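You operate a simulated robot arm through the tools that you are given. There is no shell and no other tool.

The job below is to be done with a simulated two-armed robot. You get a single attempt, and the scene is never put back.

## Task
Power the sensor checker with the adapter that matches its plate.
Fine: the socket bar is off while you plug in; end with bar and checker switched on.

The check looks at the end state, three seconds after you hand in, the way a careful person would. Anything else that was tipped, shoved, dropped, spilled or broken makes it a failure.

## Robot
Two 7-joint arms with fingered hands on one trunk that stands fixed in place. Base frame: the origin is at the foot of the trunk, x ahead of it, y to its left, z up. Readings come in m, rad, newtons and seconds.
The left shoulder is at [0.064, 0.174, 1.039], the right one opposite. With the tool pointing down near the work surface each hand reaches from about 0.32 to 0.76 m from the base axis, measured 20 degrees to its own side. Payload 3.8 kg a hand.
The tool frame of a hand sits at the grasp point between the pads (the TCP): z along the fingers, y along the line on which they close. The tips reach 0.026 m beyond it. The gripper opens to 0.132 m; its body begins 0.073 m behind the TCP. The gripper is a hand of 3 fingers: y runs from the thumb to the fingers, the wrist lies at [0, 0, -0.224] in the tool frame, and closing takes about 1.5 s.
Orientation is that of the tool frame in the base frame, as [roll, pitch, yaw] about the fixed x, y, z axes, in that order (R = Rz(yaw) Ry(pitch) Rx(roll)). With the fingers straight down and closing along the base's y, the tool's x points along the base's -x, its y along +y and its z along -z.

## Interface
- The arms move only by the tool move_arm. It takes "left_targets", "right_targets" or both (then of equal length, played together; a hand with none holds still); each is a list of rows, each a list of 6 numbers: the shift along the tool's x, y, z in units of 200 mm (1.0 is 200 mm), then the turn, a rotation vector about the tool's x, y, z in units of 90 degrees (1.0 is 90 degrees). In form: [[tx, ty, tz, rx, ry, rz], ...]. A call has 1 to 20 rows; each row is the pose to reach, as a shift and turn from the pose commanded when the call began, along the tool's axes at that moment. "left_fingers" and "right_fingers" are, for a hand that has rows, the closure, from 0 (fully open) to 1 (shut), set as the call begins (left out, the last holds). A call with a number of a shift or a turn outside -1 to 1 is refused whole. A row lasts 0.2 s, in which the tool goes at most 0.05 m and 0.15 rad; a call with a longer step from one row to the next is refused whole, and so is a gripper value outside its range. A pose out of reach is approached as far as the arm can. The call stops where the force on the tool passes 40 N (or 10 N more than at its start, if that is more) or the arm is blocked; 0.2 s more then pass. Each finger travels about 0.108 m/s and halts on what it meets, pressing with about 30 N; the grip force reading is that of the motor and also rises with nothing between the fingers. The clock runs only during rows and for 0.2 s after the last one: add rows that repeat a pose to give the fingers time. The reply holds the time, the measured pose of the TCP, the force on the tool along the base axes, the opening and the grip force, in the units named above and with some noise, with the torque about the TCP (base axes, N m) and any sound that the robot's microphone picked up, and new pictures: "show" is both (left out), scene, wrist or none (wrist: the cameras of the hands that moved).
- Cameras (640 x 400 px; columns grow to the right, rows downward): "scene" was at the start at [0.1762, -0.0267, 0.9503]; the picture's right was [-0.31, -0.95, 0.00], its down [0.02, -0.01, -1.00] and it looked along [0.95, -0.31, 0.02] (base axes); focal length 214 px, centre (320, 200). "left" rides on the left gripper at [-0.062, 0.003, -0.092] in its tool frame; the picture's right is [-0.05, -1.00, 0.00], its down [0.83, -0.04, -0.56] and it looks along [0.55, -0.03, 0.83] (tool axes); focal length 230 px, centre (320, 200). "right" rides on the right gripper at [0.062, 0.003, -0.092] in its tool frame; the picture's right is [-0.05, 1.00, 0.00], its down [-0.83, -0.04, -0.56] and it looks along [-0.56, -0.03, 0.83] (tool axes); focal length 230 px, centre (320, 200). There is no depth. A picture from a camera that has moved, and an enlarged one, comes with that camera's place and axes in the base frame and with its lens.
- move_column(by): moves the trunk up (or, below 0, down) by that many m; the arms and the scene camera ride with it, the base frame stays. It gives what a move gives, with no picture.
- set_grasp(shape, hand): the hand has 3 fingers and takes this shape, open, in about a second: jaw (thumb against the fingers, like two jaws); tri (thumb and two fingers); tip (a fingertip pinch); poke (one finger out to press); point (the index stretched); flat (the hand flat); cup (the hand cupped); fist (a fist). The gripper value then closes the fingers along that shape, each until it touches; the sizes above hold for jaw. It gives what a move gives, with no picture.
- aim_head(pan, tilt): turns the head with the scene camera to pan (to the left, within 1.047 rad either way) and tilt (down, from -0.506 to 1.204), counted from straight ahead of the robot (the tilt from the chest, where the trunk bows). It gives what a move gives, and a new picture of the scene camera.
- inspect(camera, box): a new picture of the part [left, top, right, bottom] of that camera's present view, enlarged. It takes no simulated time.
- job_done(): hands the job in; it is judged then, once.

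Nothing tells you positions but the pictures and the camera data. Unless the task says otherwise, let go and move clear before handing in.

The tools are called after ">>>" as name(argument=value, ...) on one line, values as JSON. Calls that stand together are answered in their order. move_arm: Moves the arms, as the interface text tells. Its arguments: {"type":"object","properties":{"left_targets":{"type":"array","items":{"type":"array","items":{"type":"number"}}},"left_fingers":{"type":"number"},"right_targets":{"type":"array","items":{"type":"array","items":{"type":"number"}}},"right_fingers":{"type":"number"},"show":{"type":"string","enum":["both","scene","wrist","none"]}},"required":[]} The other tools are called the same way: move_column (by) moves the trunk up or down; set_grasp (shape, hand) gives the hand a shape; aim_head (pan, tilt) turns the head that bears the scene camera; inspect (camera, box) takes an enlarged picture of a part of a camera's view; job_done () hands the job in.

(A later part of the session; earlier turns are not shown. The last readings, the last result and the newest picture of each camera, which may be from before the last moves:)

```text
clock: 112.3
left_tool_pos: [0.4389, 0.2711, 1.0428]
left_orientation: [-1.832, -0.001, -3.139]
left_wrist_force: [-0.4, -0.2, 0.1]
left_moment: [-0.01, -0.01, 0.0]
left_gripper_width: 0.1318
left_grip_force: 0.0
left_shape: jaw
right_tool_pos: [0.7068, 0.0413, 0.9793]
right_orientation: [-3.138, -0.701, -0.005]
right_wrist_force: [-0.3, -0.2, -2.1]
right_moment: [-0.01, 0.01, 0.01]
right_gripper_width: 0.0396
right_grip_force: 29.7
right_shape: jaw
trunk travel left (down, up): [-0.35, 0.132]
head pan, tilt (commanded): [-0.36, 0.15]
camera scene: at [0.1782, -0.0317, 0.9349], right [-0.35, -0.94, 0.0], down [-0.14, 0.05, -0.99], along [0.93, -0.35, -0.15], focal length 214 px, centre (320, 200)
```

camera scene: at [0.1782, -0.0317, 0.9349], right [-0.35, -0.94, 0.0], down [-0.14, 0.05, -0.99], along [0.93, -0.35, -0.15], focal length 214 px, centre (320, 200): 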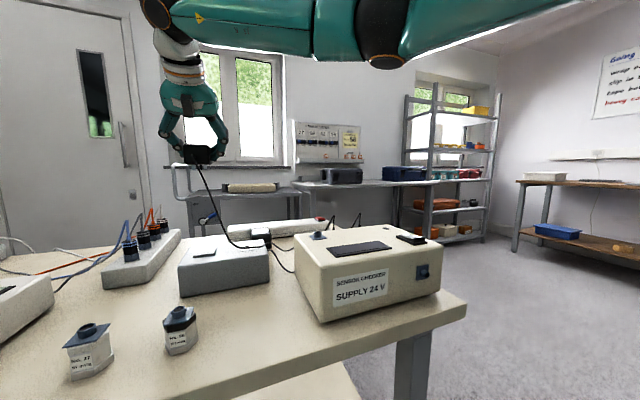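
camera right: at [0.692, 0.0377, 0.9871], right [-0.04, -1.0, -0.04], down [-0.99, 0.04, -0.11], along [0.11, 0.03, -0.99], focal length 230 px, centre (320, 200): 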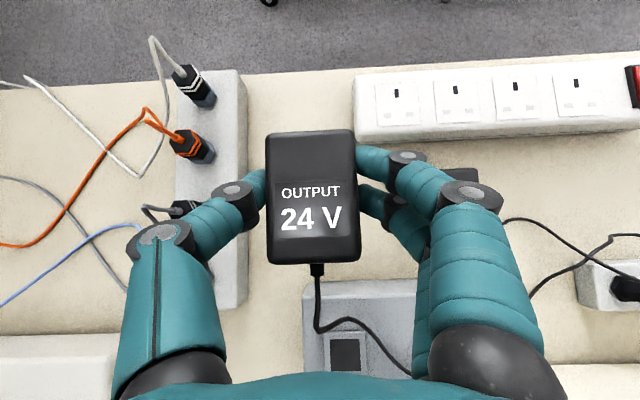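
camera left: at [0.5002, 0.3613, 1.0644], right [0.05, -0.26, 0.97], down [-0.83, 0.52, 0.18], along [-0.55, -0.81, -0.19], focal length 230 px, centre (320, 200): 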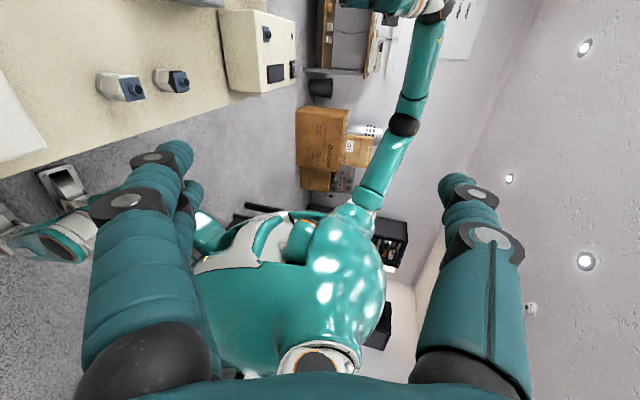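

>>> inspect(camera="scene", box=[170, 130, 230, 180])

>>> inspect(camera="scene", box=[150, 130, 300, 290])

```text
8.00 times, centred on (200, 155) of scene
camera zoom: at [0.1782, -0.0317, 0.9349], right [-0.35, -0.94, 0.0], down [-0.14, 0.05, -0.99], along [0.93, -0.35, -0.15], focal length 1716 px, centre (1280, 560)
```

zoom: 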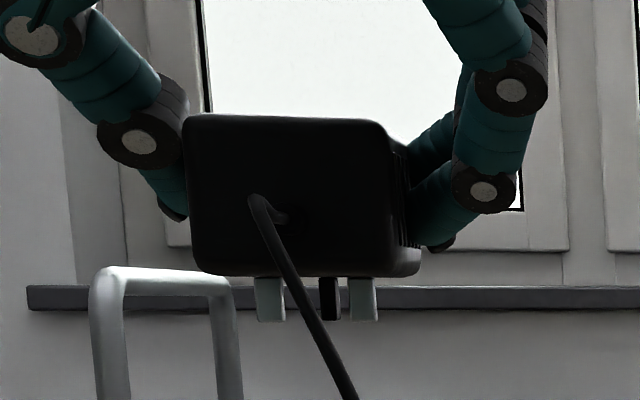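

```text
2.50 times, centred on (225, 210) of scene
camera zoom: at [0.1782, -0.0317, 0.9349], right [-0.35, -0.94, 0.0], down [-0.14, 0.05, -0.99], along [0.93, -0.35, -0.15], focal length 536 px, centre (558, 175)
```

zoom: 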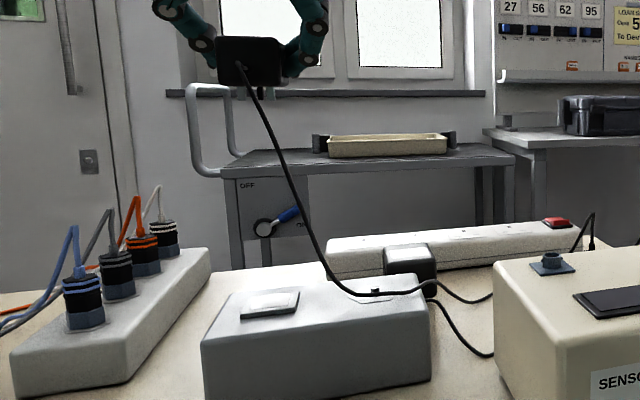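

I can see two metal pins in front and the black earth pin behind, centred across the body; the earth is on the far side as the sockets need. To measure the pins' fore-aft position I tip the adapter's underside towards the head camera.

>>> move_arm(right_targets=[[-0.113, 0, -0.11, 0, -0.0889, 0], [-0.226, 0, -0.22, 0, -0.1778, 0], [-0.339, 0, -0.33, 0, -0.2667, 0], [-0.452, 0, -0.44, 0, -0.3556, 0], [-0.565, 0, -0.5475, 0, -0.4444, 0], [-0.565, 0, -0.5475, 0, -0.4444, 0]], show="scene")

```text
clock: 113.7
left_tool_pos: [0.4387, 0.2702, 1.0432]
left_orientation: [-1.833, 0.001, -3.139]
left_wrist_force: [0.0, -0.5, 0.7]
left_moment: [0.02, -0.01, 0.01]
left_gripper_width: 0.1319
left_grip_force: 0.1
left_shape: jaw
right_tool_pos: [0.5492, 0.0401, 0.9882]
right_orientation: [-3.137, -0.003, 0.001]
right_wrist_force: [0.1, -0.4, -1.7]
right_moment: [0.0, -0.01, 0.0]
right_gripper_width: 0.0397
right_grip_force: 30.0
right_shape: jaw
trunk travel left (down, up): [-0.35, 0.132]
head pan, tilt (commanded): [-0.36, 0.15]
camera scene: at [0.1779, -0.0316, 0.9349], right [-0.35, -0.94, 0.0], down [-0.14, 0.05, -0.99], along [0.93, -0.35, -0.15], focal length 214 px, centre (320, 200)
```

scene: 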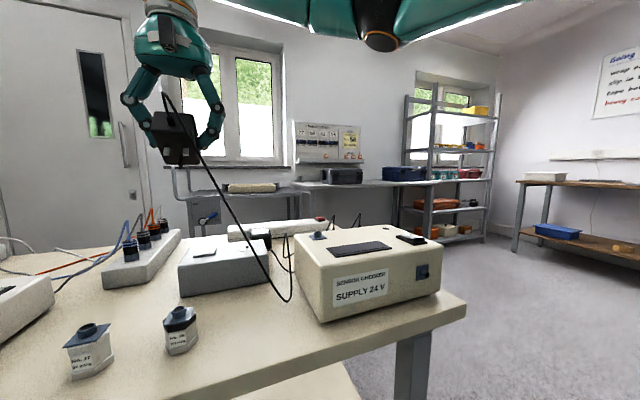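

>>> inspect(camera="scene", box=[140, 95, 220, 175])

>>> inspect(camera="scene", box=[200, 180, 360, 310])

```text
5.00 times, centred on (180, 135) of scene
camera zoom: at [0.1779, -0.0316, 0.9349], right [-0.35, -0.94, 0.0], down [-0.14, 0.05, -0.99], along [0.93, -0.35, -0.15], focal length 1072 px, centre (1020, 525)
```

zoom: 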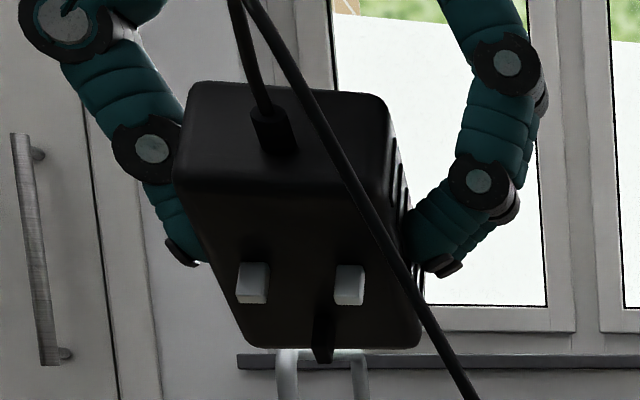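

```text
3.08 times, centred on (280, 245) of scene
camera zoom: at [0.1779, -0.0316, 0.9349], right [-0.35, -0.94, 0.0], down [-0.14, 0.05, -0.99], along [0.93, -0.35, -0.15], focal length 660 px, centre (443, 62)
```

zoom: 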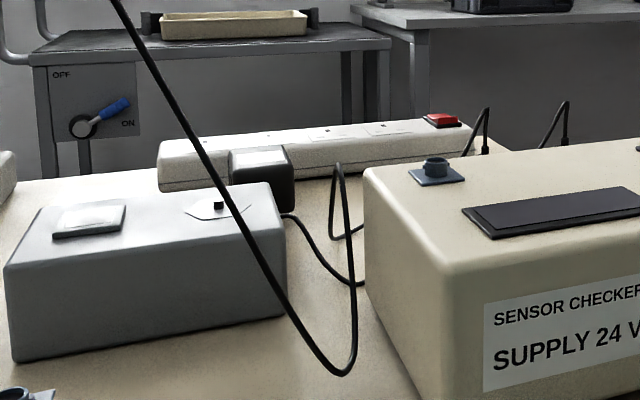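

>>> inspect(camera="scene", box=[164, 140, 196, 170])

```text
13.33 times, centred on (180, 155) of scene
camera zoom: at [0.1779, -0.0316, 0.9349], right [-0.35, -0.94, 0.0], down [-0.14, 0.05, -0.99], along [0.93, -0.35, -0.15], focal length 2860 px, centre (2187, 800)
```

zoom: 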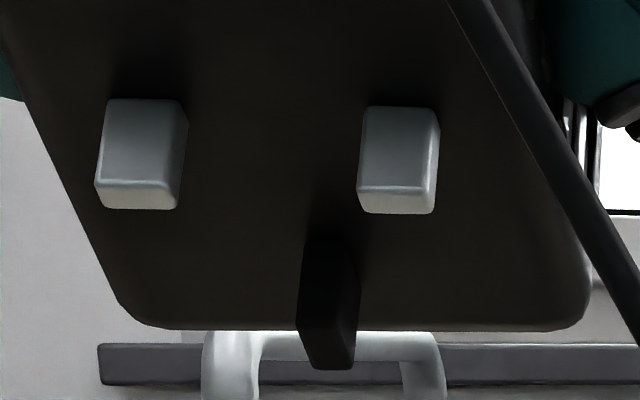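

Now I have the pin geometry: live/neutral pins ~4.5 mm behind the TCP, earth ~17.5 mm ahead, pins ~11 mm long, body bottom ~42 mm below the TCP when level. I choose the second socket from the rocker (y≈-0.151), which keeps the lead clear of the 9 V adapter, and carry the adapter over.

>>> move_arm(right_targets=[[0.03, 0.19, 0.01, 0, 0.0889, 0], [0.06, 0.38, 0.02, 0, 0.1778, 0], [0.09, 0.57, 0.03, 0, 0.2667, 0], [0.12, 0.76, 0.035, 0, 0.3556, 0], [0.15, 0.955, 0.04, 0, 0.4444, 0], [0.15, 0.955, 0.04, 0, 0.4444, 0]], show="scene")

```text
clock: 115.1
left_tool_pos: [0.4387, 0.2706, 1.0428]
left_orientation: [-1.833, -0.001, -3.14]
left_wrist_force: [-0.1, 0.1, 0.2]
left_moment: [0.02, -0.03, 0.02]
left_gripper_width: 0.1318
left_grip_force: 0.0
left_shape: jaw
right_tool_pos: [0.5812, -0.1531, 0.9791]
right_orientation: [-3.139, -0.704, -0.002]
right_wrist_force: [0.9, 0.1, -2.1]
right_moment: [-0.01, 0.03, 0.0]
right_gripper_width: 0.0396
right_grip_force: 30.0
right_shape: jaw
trunk travel left (down, up): [-0.35, 0.132]
head pan, tilt (commanded): [-0.36, 0.15]
camera scene: at [0.178, -0.0313, 0.9349], right [-0.35, -0.94, 0.0], down [-0.14, 0.05, -0.99], along [0.93, -0.35, -0.15], focal length 214 px, centre (320, 200)
```

scene: 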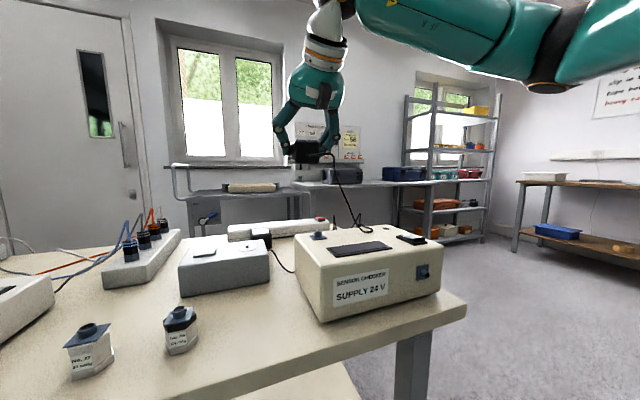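

>>> move_arm(right_targets=[[0.112, 0, 0.193, 0, 0, 0], [0.225, 0, 0.385, 0, 0, 0], [0.337, 0, 0.578, 0, 0, 0], [0.45, 0, 0.77, 0, 0, 0], [0.562, 0, 0.963, 0, 0, 0], [0.562, 0, 0.963, 0, 0, 0]], show="both")

>>> inspect(camera="right", box=[160, 100, 480, 300])

>>> inspect(camera="scene", box=[240, 150, 360, 240])

```text
clock: 116.5
left_tool_pos: [0.4381, 0.2712, 1.045]
left_orientation: [-1.832, 0.0, -3.141]
left_wrist_force: [0.7, 0.5, -0.5]
left_moment: [-0.01, -0.01, 0.01]
left_gripper_width: 0.1319
left_grip_force: 0.2
left_shape: jaw
right_tool_pos: [0.7884, -0.1512, 0.9069]
right_orientation: [-3.137, -0.7, -0.003]
right_wrist_force: [0.3, 0.2, -0.8]
right_moment: [-0.01, 0.0, -0.01]
right_gripper_width: 0.0395
right_grip_force: 29.3
right_shape: jaw
trunk travel left (down, up): [-0.35, 0.132]
head pan, tilt (commanded): [-0.36, 0.15]
camera scene: at [0.1777, -0.0318, 0.935], right [-0.35, -0.94, 0.0], down [-0.14, 0.05, -0.99], along [0.93, -0.35, -0.15], focal length 214 px, centre (320, 200)
camera right: at [0.7747, -0.1556, 1.0159], right [-0.04, -1.0, -0.04], down [-0.99, 0.04, -0.11], along [0.11, 0.03, -0.99], focal length 230 px, centre (320, 200)
```

scene: 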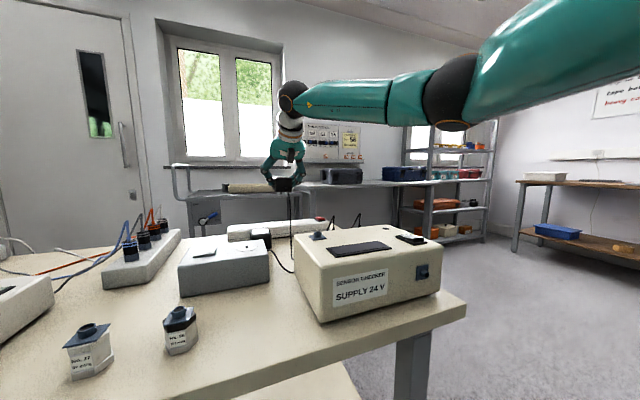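
right: 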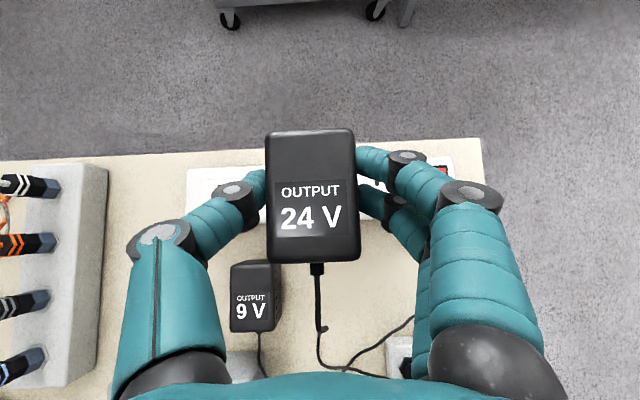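

```text
2.00 times, centred on (320, 200) of right
camera zoom: at [0.7747, -0.1556, 1.0159], right [-0.04, -1.0, -0.04], down [-0.99, 0.04, -0.11], along [0.11, 0.03, -0.99], focal length 460 px, centre (320, 200)
```

zoom: 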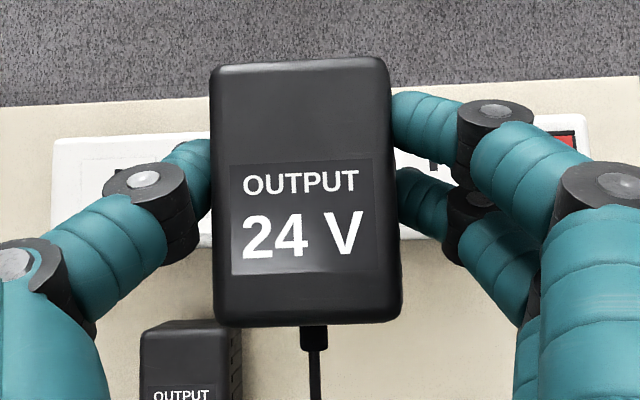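

```text
4.44 times, centred on (300, 195) of scene
camera zoom: at [0.1777, -0.0318, 0.935], right [-0.35, -0.94, 0.0], down [-0.14, 0.05, -0.99], along [0.93, -0.35, -0.15], focal length 953 px, centre (409, 222)
```

zoom: 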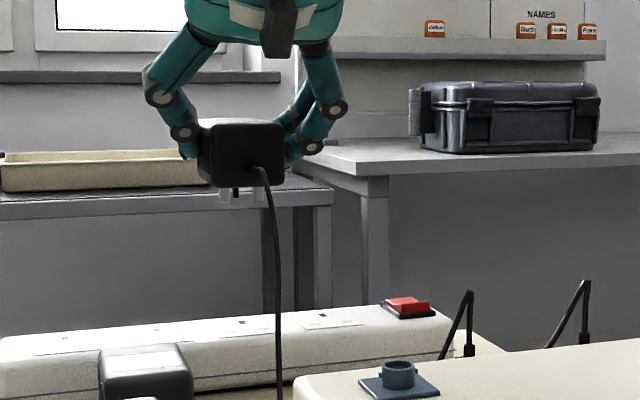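

The lead hangs free. I descend to just above the socket for the final visual alignment.

>>> move_arm(right_targets=[[-0.06, 0.004, 0.105, 0, 0, 0], [-0.125, 0.008, 0.21, 0, 0, 0], [-0.186, 0.008, 0.314, 0, 0, 0], [-0.186, 0.008, 0.314, 0, 0, 0]], show="none")

>>> inspect(camera="scene", box=[260, 180, 320, 230])

>>> inspect(camera="right", box=[120, 60, 500, 300])

```text
clock: 117.5
left_tool_pos: [0.4377, 0.2717, 1.0448]
left_orientation: [-1.833, 0.001, -3.139]
left_wrist_force: [0.5, 0.4, -0.5]
left_moment: [0.02, -0.03, 0.0]
left_gripper_width: 0.1318
left_grip_force: 0.1
left_shape: jaw
right_tool_pos: [0.8006, -0.1533, 0.8338]
right_orientation: [-3.136, -0.702, -0.005]
right_wrist_force: [0.5, 0.5, -1.0]
right_moment: [-0.04, -0.03, 0.02]
right_gripper_width: 0.0395
right_grip_force: 30.0
right_shape: jaw
trunk travel left (down, up): [-0.35, 0.132]
head pan, tilt (commanded): [-0.36, 0.15]
```

```text
8.00 times, centred on (290, 205) of scene
camera zoom: at [0.1778, -0.0316, 0.935], right [-0.35, -0.94, 0.0], down [-0.14, 0.05, -0.99], along [0.93, -0.35, -0.15], focal length 1716 px, centre (560, 160)
```

zoom: 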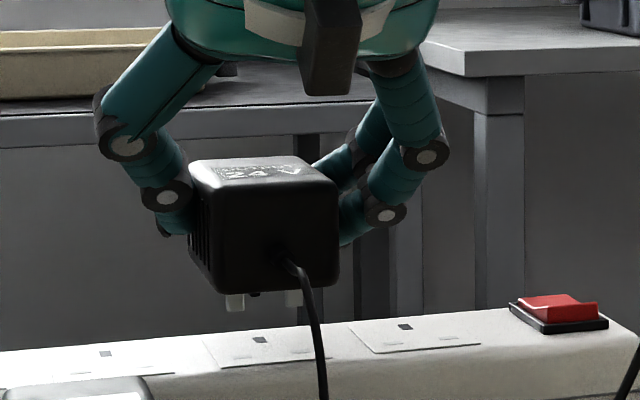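

```text
1.67 times, centred on (310, 180) of right
camera zoom: at [0.7874, -0.1581, 0.9444], right [-0.04, -1.0, -0.04], down [-0.99, 0.04, -0.11], along [0.11, 0.03, -0.99], focal length 384 px, centre (337, 233)
```

zoom: 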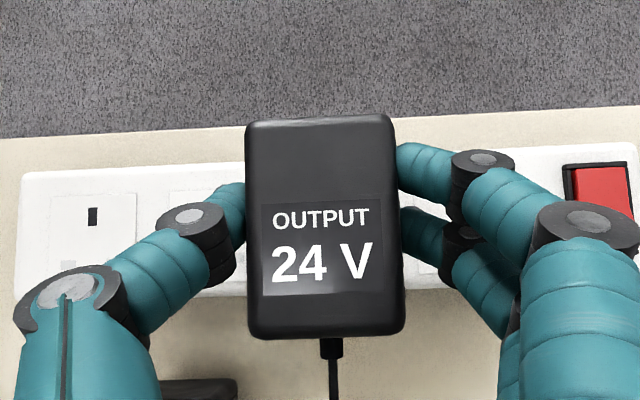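

>>> inspect(camera="scene", box=[270, 195, 310, 230])

>>> inspect(camera="scene", box=[278, 205, 302, 226])

```text
11.43 times, centred on (290, 212) of scene
camera zoom: at [0.1778, -0.0316, 0.935], right [-0.35, -0.94, 0.0], down [-0.14, 0.05, -0.99], along [0.93, -0.35, -0.15], focal length 2451 px, centre (663, 57)
```

zoom: 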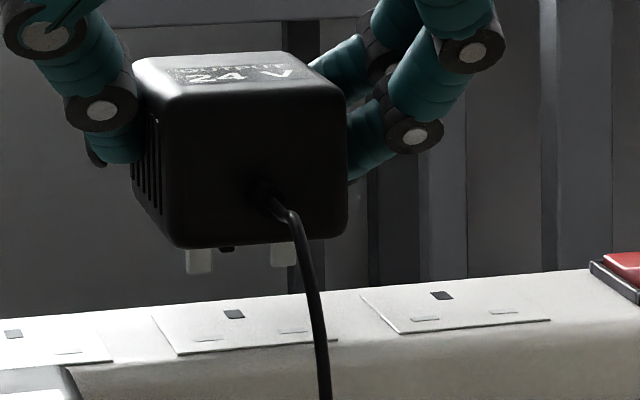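

```text
16.00 times, centred on (290, 216) of scene
camera zoom: at [0.1778, -0.0316, 0.935], right [-0.35, -0.94, 0.0], down [-0.14, 0.05, -0.99], along [0.93, -0.35, -0.15], focal length 3432 px, centre (800, -48)
```

zoom: 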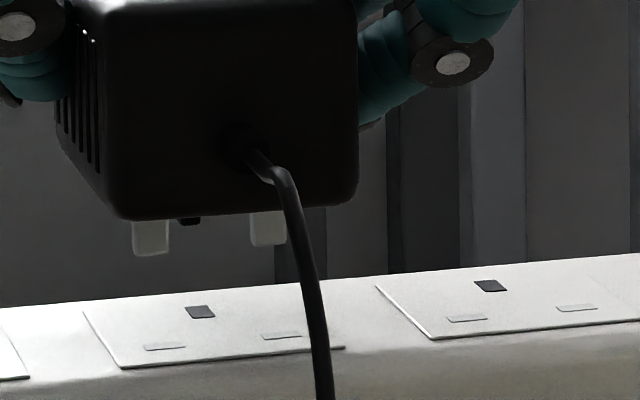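

From the head view the pins need to go about 2.3 mm to the right, and refined measurement puts the bar top at z≈0.765 and slots slightly farther. I correct and come closer.

>>> move_arm(right_targets=[[0.0057, 0.0115, 0.0048, 0, 0, 0], [-0.014, 0.0115, 0.028, 0, 0, 0], [-0.033, 0.0115, 0.0507, 0, 0, 0], [-0.033, 0.0115, 0.0507, 0, 0, 0]], show="none")

>>> inspect(camera="scene", box=[278, 205, 302, 226])

>>> inspect(camera="right", box=[120, 60, 500, 300])

```text
clock: 118.5
left_tool_pos: [0.4387, 0.2714, 1.0432]
left_orientation: [-1.833, -0.001, -3.14]
left_wrist_force: [0.1, 0.2, 0.6]
left_moment: [-0.03, -0.05, -0.03]
left_gripper_width: 0.1318
left_grip_force: 0.1
left_shape: jaw
right_tool_pos: [0.8033, -0.156, 0.8225]
right_orientation: [-3.139, -0.702, -0.004]
right_wrist_force: [-0.2, -0.3, -1.8]
right_moment: [-0.02, 0.01, 0.03]
right_gripper_width: 0.0397
right_grip_force: 30.3
right_shape: jaw
trunk travel left (down, up): [-0.35, 0.132]
head pan, tilt (commanded): [-0.36, 0.15]
```

```text
16.00 times, centred on (290, 216) of scene
camera zoom: at [0.1779, -0.0316, 0.9349], right [-0.35, -0.94, 0.0], down [-0.14, 0.05, -0.99], along [0.93, -0.35, -0.15], focal length 3432 px, centre (800, -48)
```

zoom: 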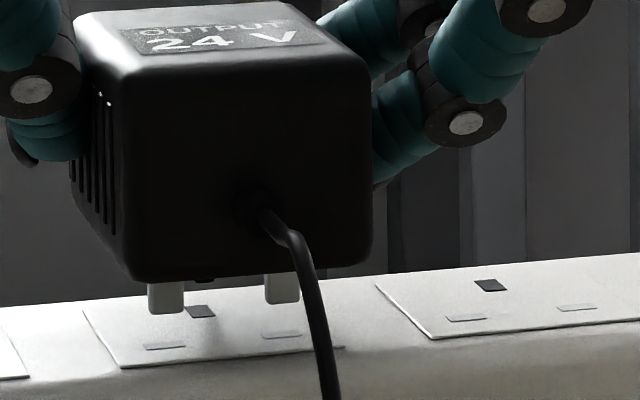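

```text
1.67 times, centred on (310, 180) of right
camera zoom: at [0.7892, -0.161, 0.9323], right [-0.04, -1.0, -0.04], down [-0.99, 0.04, -0.11], along [0.11, 0.03, -0.99], focal length 384 px, centre (337, 233)
```

zoom: 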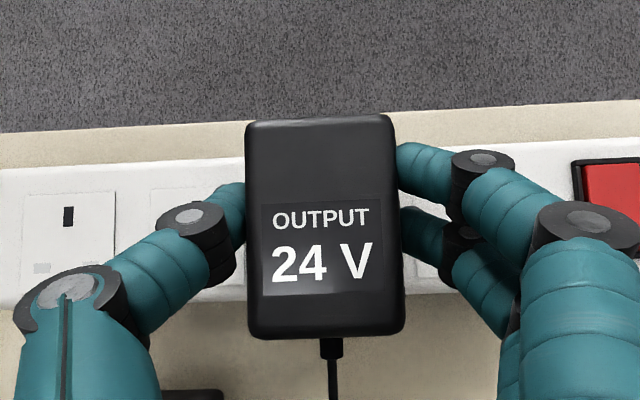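

Columns of pins and slots now coincide. I lower slowly, watching the force.

>>> move_arm(right_targets=[[-0.00644, 0, 0.00765, 0, 0, 0], [-0.01288, 0, 0.0153, 0, 0, 0], [-0.0193, 0, 0.02295, 0, 0, 0], [-0.02576, 0, 0.0306, 0, 0, 0], [-0.0322, 0, 0.03825, 0, 0, 0], [-0.0322, 0, 0.03825, 0, 0, 0]], show="none")

>>> inspect(camera="scene", box=[278, 205, 302, 226])

```text
clock: 119.9
left_tool_pos: [0.4376, 0.2698, 1.0437]
left_orientation: [-1.83, 0.0, -3.14]
left_wrist_force: [-0.2, 0.1, 0.6]
left_moment: [-0.01, -0.02, 0.03]
left_gripper_width: 0.1321
left_grip_force: 0.1
left_shape: jaw
right_tool_pos: [0.803, -0.1553, 0.8116]
right_orientation: [-3.136, -0.704, -0.002]
right_wrist_force: [0.1, 1.1, 6.1]
right_moment: [0.06, -0.07, -0.03]
right_gripper_width: 0.0394
right_grip_force: 29.9
right_shape: jaw
trunk travel left (down, up): [-0.35, 0.132]
head pan, tilt (commanded): [-0.36, 0.15]
```

```text
16.00 times, centred on (290, 216) of scene
camera zoom: at [0.1773, -0.0315, 0.9351], right [-0.35, -0.94, 0.0], down [-0.14, 0.05, -0.99], along [0.93, -0.35, -0.15], focal length 3432 px, centre (800, -48)
```

zoom: 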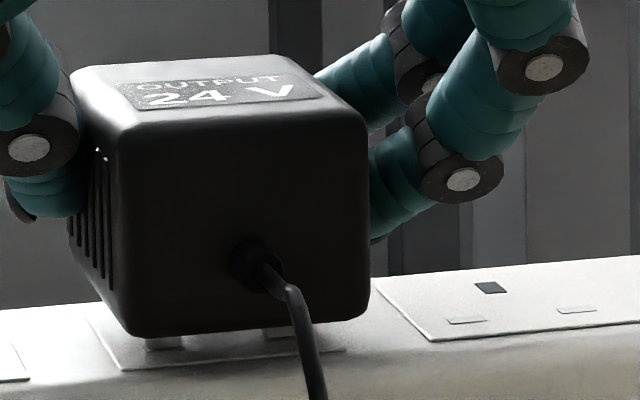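

The pins are entering the slots (part of their length has vanished, force only 6 N). Continuing to push home.

>>> move_arm(right_targets=[[-0.00644, 0, 0.00765, 0, 0, 0], [-0.01288, 0, 0.0153, 0, 0, 0], [-0.0193, 0, 0.02295, 0, 0, 0], [-0.02576, 0, 0.0306, 0, 0, 0], [-0.0322, 0, 0.03825, 0, 0, 0], [-0.0322, 0, 0.03825, 0, 0, 0]], show="none")

>>> inspect(camera="scene", box=[278, 205, 302, 226])

```text
clock: 121.3
left_tool_pos: [0.4353, 0.2713, 1.0448]
left_orientation: [-1.833, 0.002, -3.14]
left_wrist_force: [-0.2, -0.2, -0.2]
left_moment: [0.02, 0.0, -0.03]
left_gripper_width: 0.1321
left_grip_force: 0.0
left_shape: jaw
right_tool_pos: [0.8023, -0.1556, 0.8049]
right_orientation: [-3.138, -0.706, -0.001]
right_wrist_force: [-16.5, 0.5, 11.1]
right_moment: [0.06, 0.13, 0.07]
right_gripper_width: 0.0402
right_grip_force: 30.0
right_shape: jaw
trunk travel left (down, up): [-0.35, 0.132]
head pan, tilt (commanded): [-0.36, 0.15]
```

```text
16.00 times, centred on (290, 216) of scene
camera zoom: at [0.1757, -0.0314, 0.9355], right [-0.35, -0.94, 0.0], down [-0.14, 0.05, -0.99], along [0.93, -0.35, -0.15], focal length 3432 px, centre (800, -48)
```

zoom: 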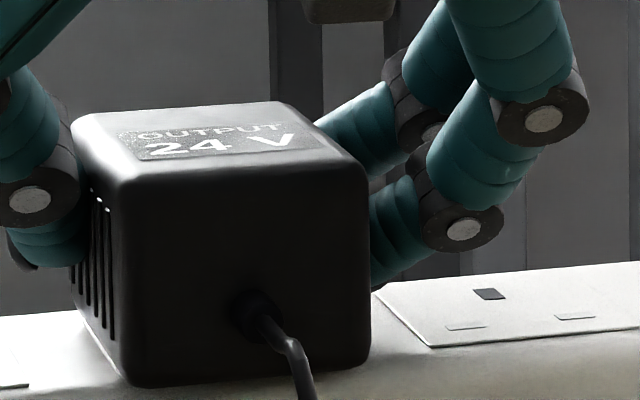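

Nearly home, but there is 16 N sideways force in x. I ease back 1.5 mm in x while pressing a little further down.

>>> move_arm(right_targets=[[-0.0057, 0, -0.0048, 0, 0, 0], [-0.0105, 0, 0.001, 0, 0, 0], [-0.0154, 0, 0.0066, 0, 0, 0], [-0.0154, 0, 0.0066, 0, 0, 0]], show="none")

>>> inspect(camera="scene", box=[270, 195, 310, 230])

>>> inspect(camera="right", box=[120, 60, 500, 300])

```text
clock: 122.3
left_tool_pos: [0.4357, 0.2718, 1.0447]
left_orientation: [-1.832, 0.002, -3.14]
left_wrist_force: [0.8, 0.6, 0.7]
left_moment: [-0.01, -0.01, 0.0]
left_gripper_width: 0.1319
left_grip_force: 0.0
left_shape: jaw
right_tool_pos: [0.7998, -0.1554, 0.803]
right_orientation: [-3.136, -0.712, -0.004]
right_wrist_force: [0.3, -1.3, 20.9]
right_moment: [0.06, -0.17, 0.02]
right_gripper_width: 0.0398
right_grip_force: 30.0
right_shape: jaw
trunk travel left (down, up): [-0.35, 0.132]
head pan, tilt (commanded): [-0.36, 0.15]
```

```text
11.43 times, centred on (290, 212) of scene
camera zoom: at [0.1761, -0.0314, 0.9355], right [-0.35, -0.94, 0.0], down [-0.14, 0.05, -0.99], along [0.93, -0.35, -0.15], focal length 2451 px, centre (663, 57)
```

zoom: 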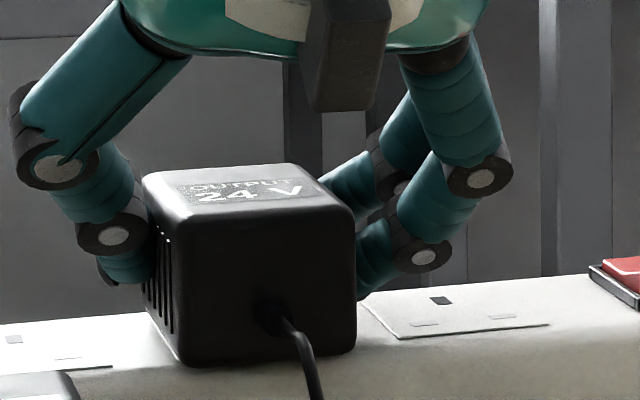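

```text
1.67 times, centred on (310, 180) of right
camera zoom: at [0.7859, -0.16, 0.9136], right [-0.04, -1.0, -0.04], down [-0.99, 0.04, -0.12], along [0.12, 0.03, -0.99], focal length 384 px, centre (337, 233)
```

zoom: 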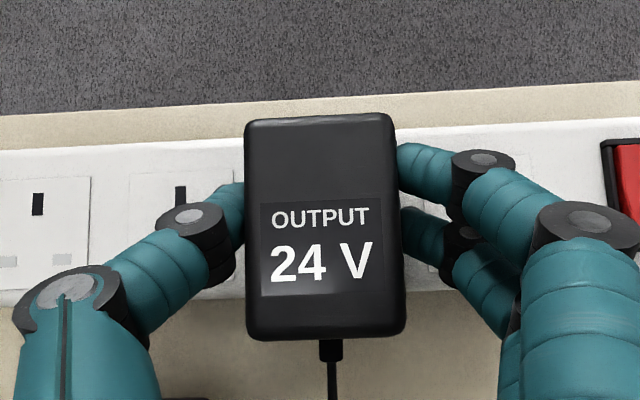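

>>> inspect(camera="scene", box=[276, 212, 296, 228])

>>> inspect(camera="scene", box=[200, 190, 340, 250])

```text
16.00 times, centred on (286, 220) of scene
camera zoom: at [0.1761, -0.0314, 0.9355], right [-0.35, -0.94, 0.0], down [-0.14, 0.05, -0.99], along [0.93, -0.35, -0.15], focal length 3432 px, centre (864, -120)
```

zoom: 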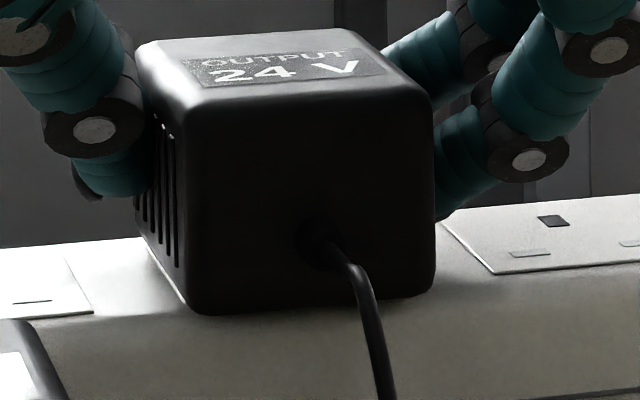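

```text
4.57 times, centred on (270, 220) of scene
camera zoom: at [0.1761, -0.0314, 0.9355], right [-0.35, -0.94, 0.0], down [-0.14, 0.05, -0.99], along [0.93, -0.35, -0.15], focal length 980 px, centre (549, 109)
```

zoom: 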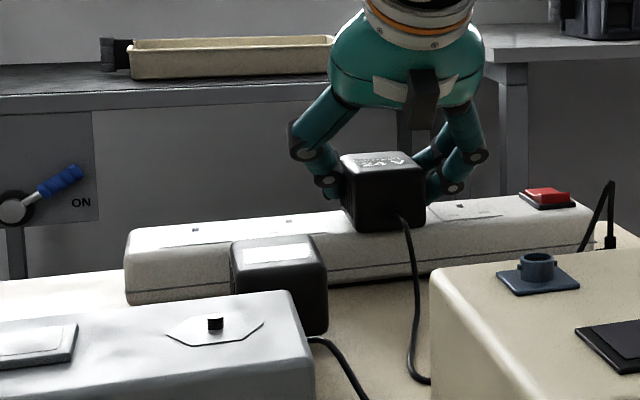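

It looks flush. One more small push straight down to make sure it is fully home.

>>> move_arm(right_targets=[[-0.00322, 0, 0.0038, 0, 0, 0], [-0.0064, 0, 0.0077, 0, 0, 0], [-0.0064, 0, 0.0077, 0, 0, 0]], show="none")

>>> inspect(camera="scene", box=[276, 212, 296, 228])

```text
clock: 123.1
left_tool_pos: [0.4355, 0.2709, 1.0453]
left_orientation: [-1.834, 0.001, -3.139]
left_wrist_force: [0.8, -0.2, -0.7]
left_moment: [-0.02, 0.0, 0.0]
left_gripper_width: 0.1318
left_grip_force: 0.0
left_shape: jaw
right_tool_pos: [0.8004, -0.1541, 0.8025]
right_orientation: [-3.137, -0.71, -0.003]
right_wrist_force: [1.3, -4.7, 26.1]
right_moment: [0.0, -0.3, -0.1]
right_gripper_width: 0.0403
right_grip_force: 30.0
right_shape: jaw
trunk travel left (down, up): [-0.35, 0.132]
head pan, tilt (commanded): [-0.36, 0.15]
```

```text
16.00 times, centred on (286, 220) of scene
camera zoom: at [0.1758, -0.0315, 0.9355], right [-0.35, -0.94, 0.0], down [-0.14, 0.05, -0.99], along [0.93, -0.35, -0.15], focal length 3432 px, centre (864, -120)
```

zoom: 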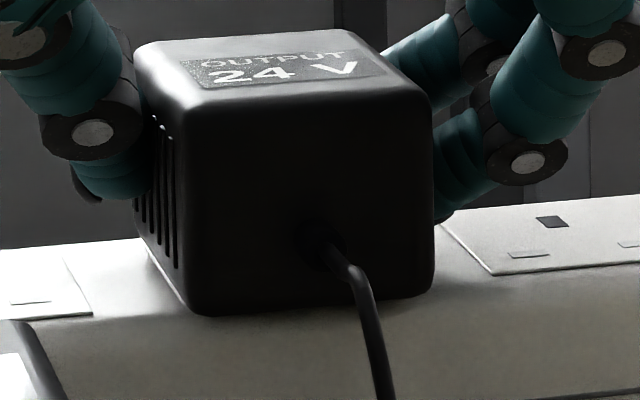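

It's seated (no further movement at 26 N). I relax the push and open the fingers.

>>> move_arm(right_targets=[[0.005, 0, -0.006, 0, 0, 0], [0.008, 0, -0.0096, 0, 0, 0], [0.008, 0, -0.0096, 0, 0, 0]], show="none")

>>> move_arm(right_targets=[[0, 0, 0, 0, 0, 0], [0, 0, 0, 0, 0, 0], [0, 0, 0, 0, 0, 0]], right_fingers=0.4, show="wrist")

>>> inspect(camera="scene", box=[276, 212, 296, 228])

```text
clock: 123.9
left_tool_pos: [0.4368, 0.2703, 1.0449]
left_orientation: [-1.832, 0.002, -3.14]
left_wrist_force: [0.1, 0.5, 0.3]
left_moment: [-0.04, 0.01, 0.02]
left_gripper_width: 0.132
left_grip_force: 0.1
left_shape: jaw
right_tool_pos: [0.8015, -0.1549, 0.8037]
right_orientation: [-3.136, -0.708, -0.001]
right_wrist_force: [6.2, -3.5, 22.1]
right_moment: [0.01, -0.3, -0.08]
right_gripper_width: 0.0404
right_grip_force: 30.0
right_shape: jaw
trunk travel left (down, up): [-0.35, 0.132]
head pan, tilt (commanded): [-0.36, 0.15]
```

```text
clock: 124.7
left_tool_pos: [0.4377, 0.2709, 1.0444]
left_orientation: [-1.833, 0.001, -3.138]
left_wrist_force: [-0.5, -0.4, -0.2]
left_moment: [0.02, 0.01, -0.01]
left_gripper_width: 0.1318
left_grip_force: 0.0
left_shape: jaw
right_tool_pos: [0.8007, -0.1559, 0.7977]
right_orientation: [-3.141, -0.7, -0.002]
right_wrist_force: [-0.3, 1.3, 4.8]
right_moment: [-0.15, -0.05, 0.01]
right_gripper_width: 0.0772
right_grip_force: 0.0
right_shape: jaw
trunk travel left (down, up): [-0.35, 0.132]
head pan, tilt (commanded): [-0.36, 0.15]
camera right: at [0.7858, -0.16, 0.9077], right [-0.04, -1.0, -0.04], down [-0.99, 0.04, -0.11], along [0.11, 0.03, -0.99], focal length 230 px, centre (320, 200)
```

right: 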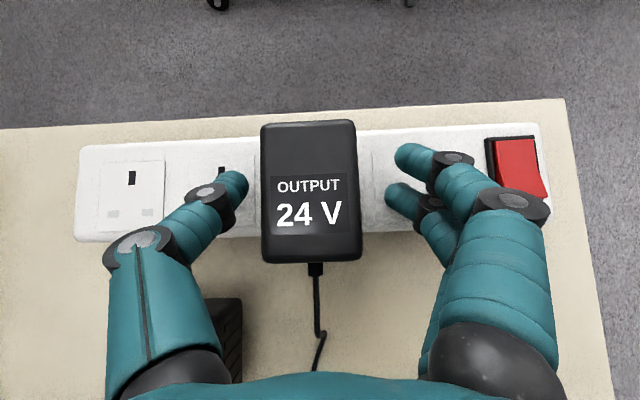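

```text
16.00 times, centred on (286, 220) of scene
camera zoom: at [0.1775, -0.0314, 0.9349], right [-0.35, -0.94, 0.0], down [-0.14, 0.05, -0.99], along [0.93, -0.35, -0.15], focal length 3432 px, centre (864, -120)
```

zoom: 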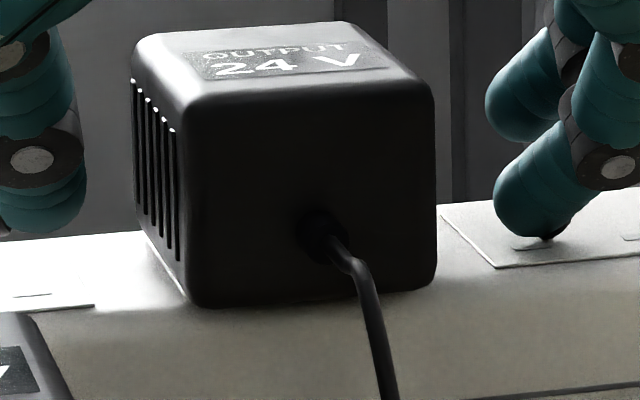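

Released; the adapter stands in the socket. I lift the hand away vertically.

>>> move_arm(right_targets=[[0.032, 0, -0.038, 0, 0, 0], [0.1, 0, -0.12, 0, 0, 0], [0.2, 0, -0.24, 0, 0, 0], [0.3, 0, -0.36, 0, 0, 0], [0.4, 0, -0.48, 0, 0, 0]], show="both")

>>> inspect(camera="scene", box=[250, 195, 350, 250])

```text
clock: 125.9
left_tool_pos: [0.4387, 0.2711, 1.0427]
left_orientation: [-1.833, -0.001, -3.139]
left_wrist_force: [-0.2, -0.2, 0.1]
left_moment: [-0.03, -0.01, 0.0]
left_gripper_width: 0.1318
left_grip_force: 0.1
left_shape: jaw
right_tool_pos: [0.8011, -0.1547, 0.926]
right_orientation: [-3.137, -0.701, -0.001]
right_wrist_force: [0.2, 0.3, 0.6]
right_moment: [-0.01, 0.01, 0.01]
right_gripper_width: 0.0786
right_grip_force: 0.1
right_shape: jaw
trunk travel left (down, up): [-0.35, 0.132]
head pan, tilt (commanded): [-0.36, 0.15]
camera scene: at [0.1776, -0.0315, 0.935], right [-0.35, -0.94, 0.0], down [-0.14, 0.05, -0.99], along [0.93, -0.35, -0.15], focal length 214 px, centre (320, 200)
camera right: at [0.7865, -0.1603, 1.0363], right [-0.04, -1.0, -0.04], down [-0.99, 0.04, -0.11], along [0.11, 0.03, -0.99], focal length 230 px, centre (320, 200)
```

scene: 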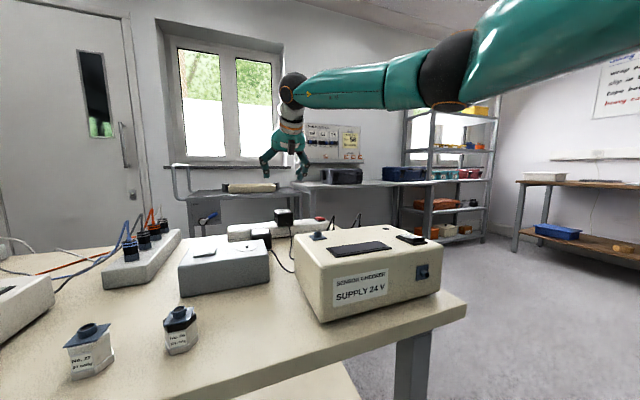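
right: 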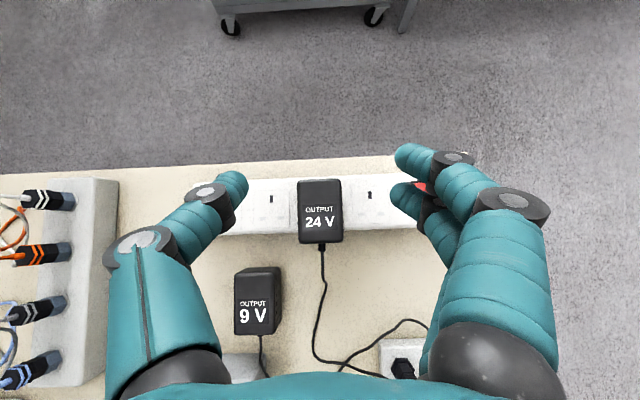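

```text
6.40 times, centred on (300, 222) of scene
camera zoom: at [0.1776, -0.0315, 0.935], right [-0.35, -0.94, 0.0], down [-0.14, 0.05, -0.99], along [0.93, -0.35, -0.15], focal length 1373 px, centre (448, 56)
```

zoom: 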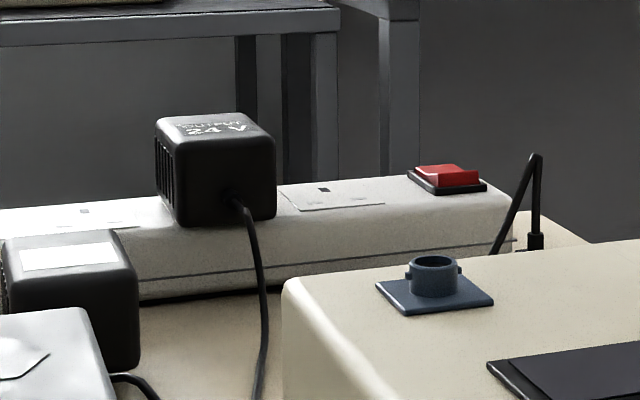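

Adapter is in and upright. Next is the 24 V lead plug (left one in the holder); I bring the hand upright above the holder to look.

>>> move_arm(right_targets=[[-0.133, 0.081, -0.117, 0, -0.0889, 0], [-0.266, 0.162, -0.234, 0, -0.1778, 0], [-0.398, 0.243, -0.351, 0, -0.2667, 0], [-0.531, 0.324, -0.468, 0, -0.3556, 0], [-0.664, 0.405, -0.585, 0, -0.4444, 0], [-0.664, 0.405, -0.585, 0, -0.4444, 0]], show="both")

```text
clock: 127.3
left_tool_pos: [0.4399, 0.2696, 1.0428]
left_orientation: [-1.83, 0.002, -3.142]
left_wrist_force: [-0.6, -0.6, 0.8]
left_moment: [-0.01, -0.01, -0.04]
left_gripper_width: 0.132
left_grip_force: 0.1
left_shape: jaw
right_tool_pos: [0.6246, -0.2373, 0.9308]
right_orientation: [-3.137, 0.001, -0.001]
right_wrist_force: [-0.8, -0.6, -0.6]
right_moment: [-0.03, 0.04, 0.0]
right_gripper_width: 0.0788
right_grip_force: 0.0
right_shape: jaw
trunk travel left (down, up): [-0.35, 0.132]
head pan, tilt (commanded): [-0.36, 0.15]
camera scene: at [0.1779, -0.0315, 0.9349], right [-0.35, -0.94, 0.0], down [-0.14, 0.05, -0.99], along [0.93, -0.35, -0.15], focal length 214 px, centre (320, 200)
camera right: at [0.6851, -0.2426, 1.0224], right [-0.05, -1.0, 0.0], down [-0.83, 0.04, 0.55], along [-0.55, 0.03, -0.83], focal length 230 px, centre (320, 200)
```

scene: 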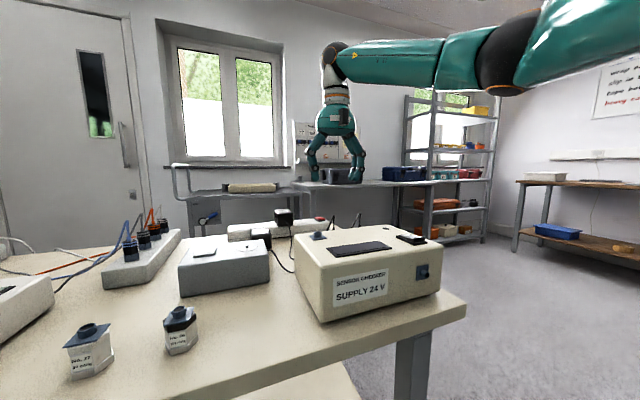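
right: 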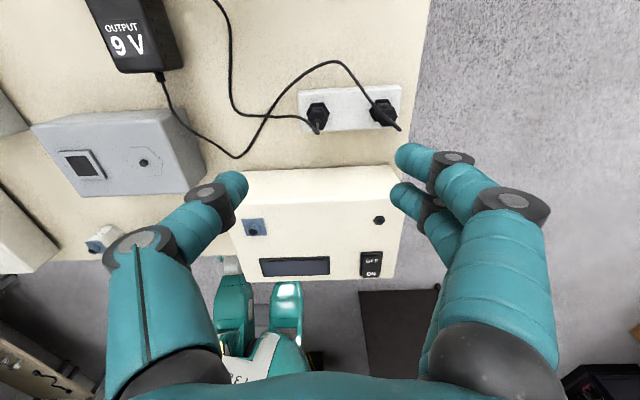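

The leads are now clearly separate: the left plug belongs to the 24 V lead. Zooming for its exact position and the checker's inlet.

>>> inspect(camera="right", box=[280, 70, 420, 150])

>>> inspect(camera="right", box=[340, 190, 420, 290])

>>> inspect(camera="scene", box=[310, 200, 380, 250])

```text
4.57 times, centred on (350, 110) of right
camera zoom: at [0.6851, -0.2426, 1.0224], right [-0.05, -1.0, 0.0], down [-0.83, 0.04, 0.55], along [-0.55, 0.03, -0.83], focal length 1052 px, centre (183, 611)
```

zoom: 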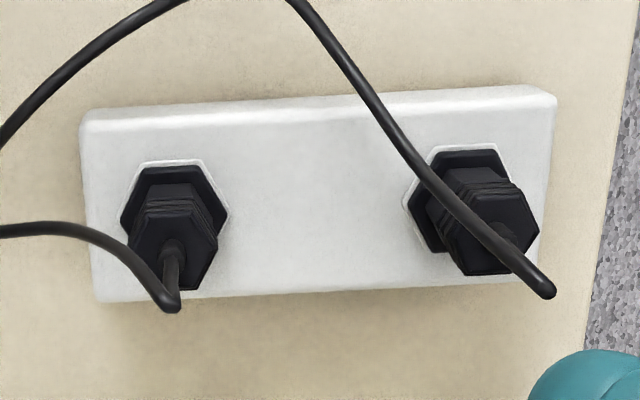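

```text
4.00 times, centred on (380, 240) of right
camera zoom: at [0.6851, -0.2426, 1.0224], right [-0.05, -1.0, 0.0], down [-0.83, 0.04, 0.55], along [-0.55, 0.03, -0.83], focal length 920 px, centre (80, 40)
```

zoom: 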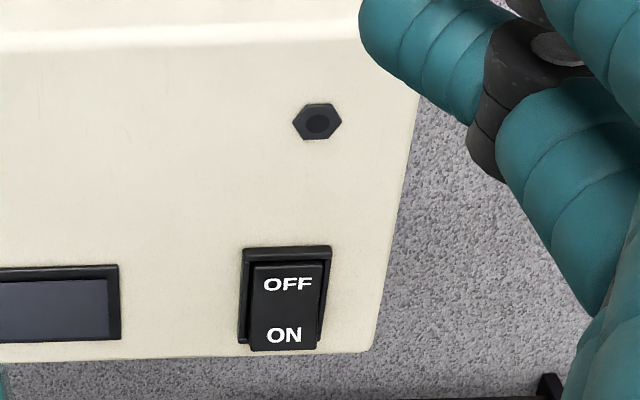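

```text
8.00 times, centred on (345, 225) of scene
camera zoom: at [0.1779, -0.0315, 0.9349], right [-0.35, -0.94, 0.0], down [-0.14, 0.05, -0.99], along [0.93, -0.35, -0.15], focal length 1716 px, centre (120, 0)
```

zoom: 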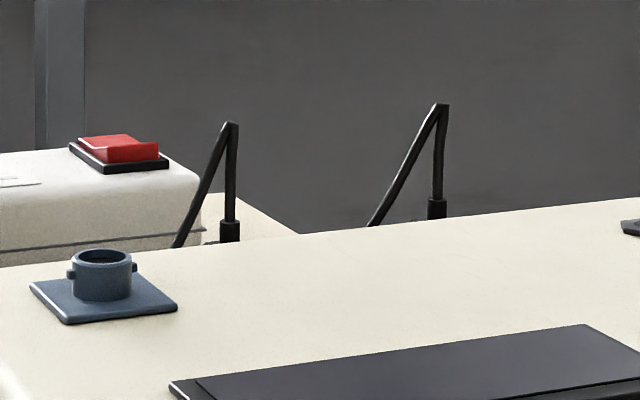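

The plug axis is at about [0.6245, -0.237]; I'm right above it. I narrow the opening to ~50 mm and descend part-way.

>>> move_arm(right_targets=[[0, 0, 0, 0, 0, 0], [0, 0, 0.1, 0, 0, 0], [0, 0, 0.25, 0, 0, 0], [0, 0, 0.4, 0, 0, 0], [0, 0, 0.4, 0, 0, 0]], right_fingers=0.62, show="both")

>>> inspect(camera="right", box=[240, 80, 400, 220])

>>> inspect(camera="scene", box=[300, 160, 390, 240])

```text
clock: 128.5
left_tool_pos: [0.4377, 0.2715, 1.0435]
left_orientation: [-1.832, 0.0, -3.14]
left_wrist_force: [-0.1, 0.0, -0.2]
left_moment: [-0.04, 0.01, 0.01]
left_gripper_width: 0.1318
left_grip_force: 0.2
left_shape: jaw
right_tool_pos: [0.6238, -0.2357, 0.8476]
right_orientation: [-3.138, -0.005, 0.001]
right_wrist_force: [0.3, 0.0, 0.7]
right_moment: [-0.01, 0.02, -0.03]
right_gripper_width: 0.0509
right_grip_force: 0.0
right_shape: jaw
trunk travel left (down, up): [-0.35, 0.132]
head pan, tilt (commanded): [-0.36, 0.15]
camera scene: at [0.1778, -0.0316, 0.935], right [-0.35, -0.94, 0.0], down [-0.14, 0.05, -0.99], along [0.93, -0.35, -0.15], focal length 214 px, centre (320, 200)
camera right: at [0.6831, -0.2409, 0.9412], right [-0.05, -1.0, 0.0], down [-0.83, 0.04, 0.55], along [-0.55, 0.03, -0.83], focal length 230 px, centre (320, 200)
```

scene: 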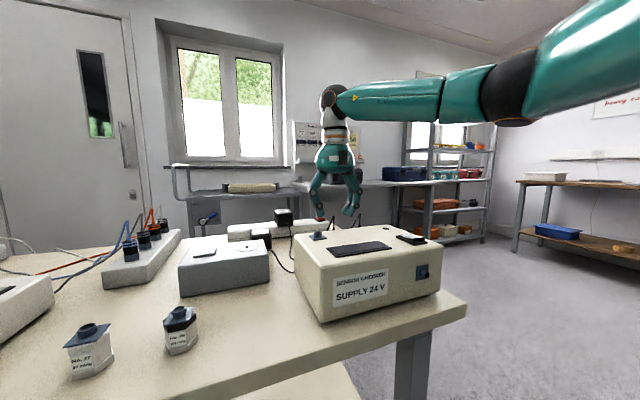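
right: 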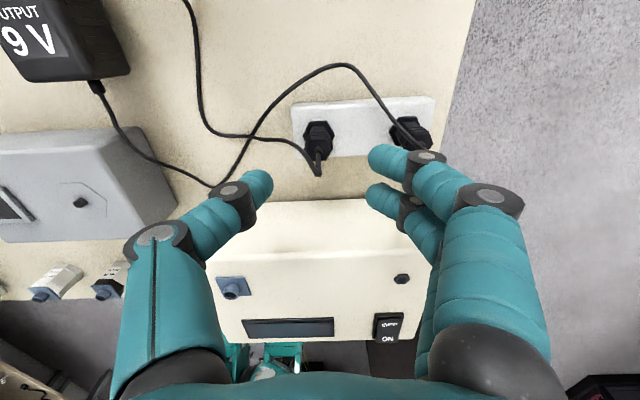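

```text
2.86 times, centred on (320, 150) of right
camera zoom: at [0.6831, -0.2409, 0.9412], right [-0.05, -1.0, 0.0], down [-0.83, 0.04, 0.55], along [-0.55, 0.03, -0.83], focal length 657 px, centre (320, 343)
```

zoom: 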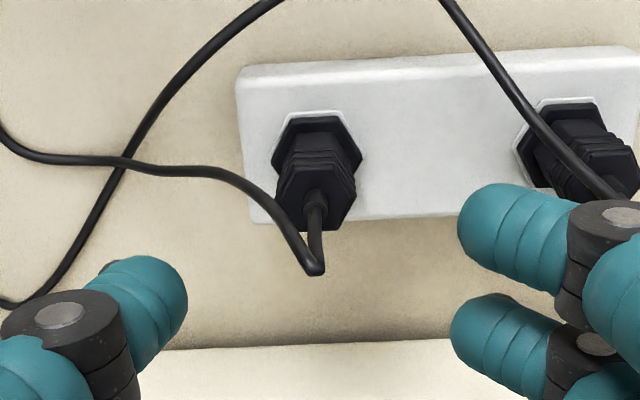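

```text
5.00 times, centred on (345, 200) of scene
camera zoom: at [0.1778, -0.0316, 0.935], right [-0.35, -0.94, 0.0], down [-0.14, 0.05, -0.99], along [0.93, -0.35, -0.15], focal length 1072 px, centre (195, 200)
```

zoom: 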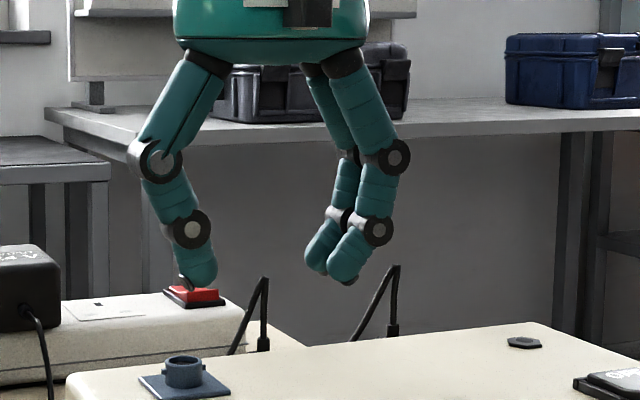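

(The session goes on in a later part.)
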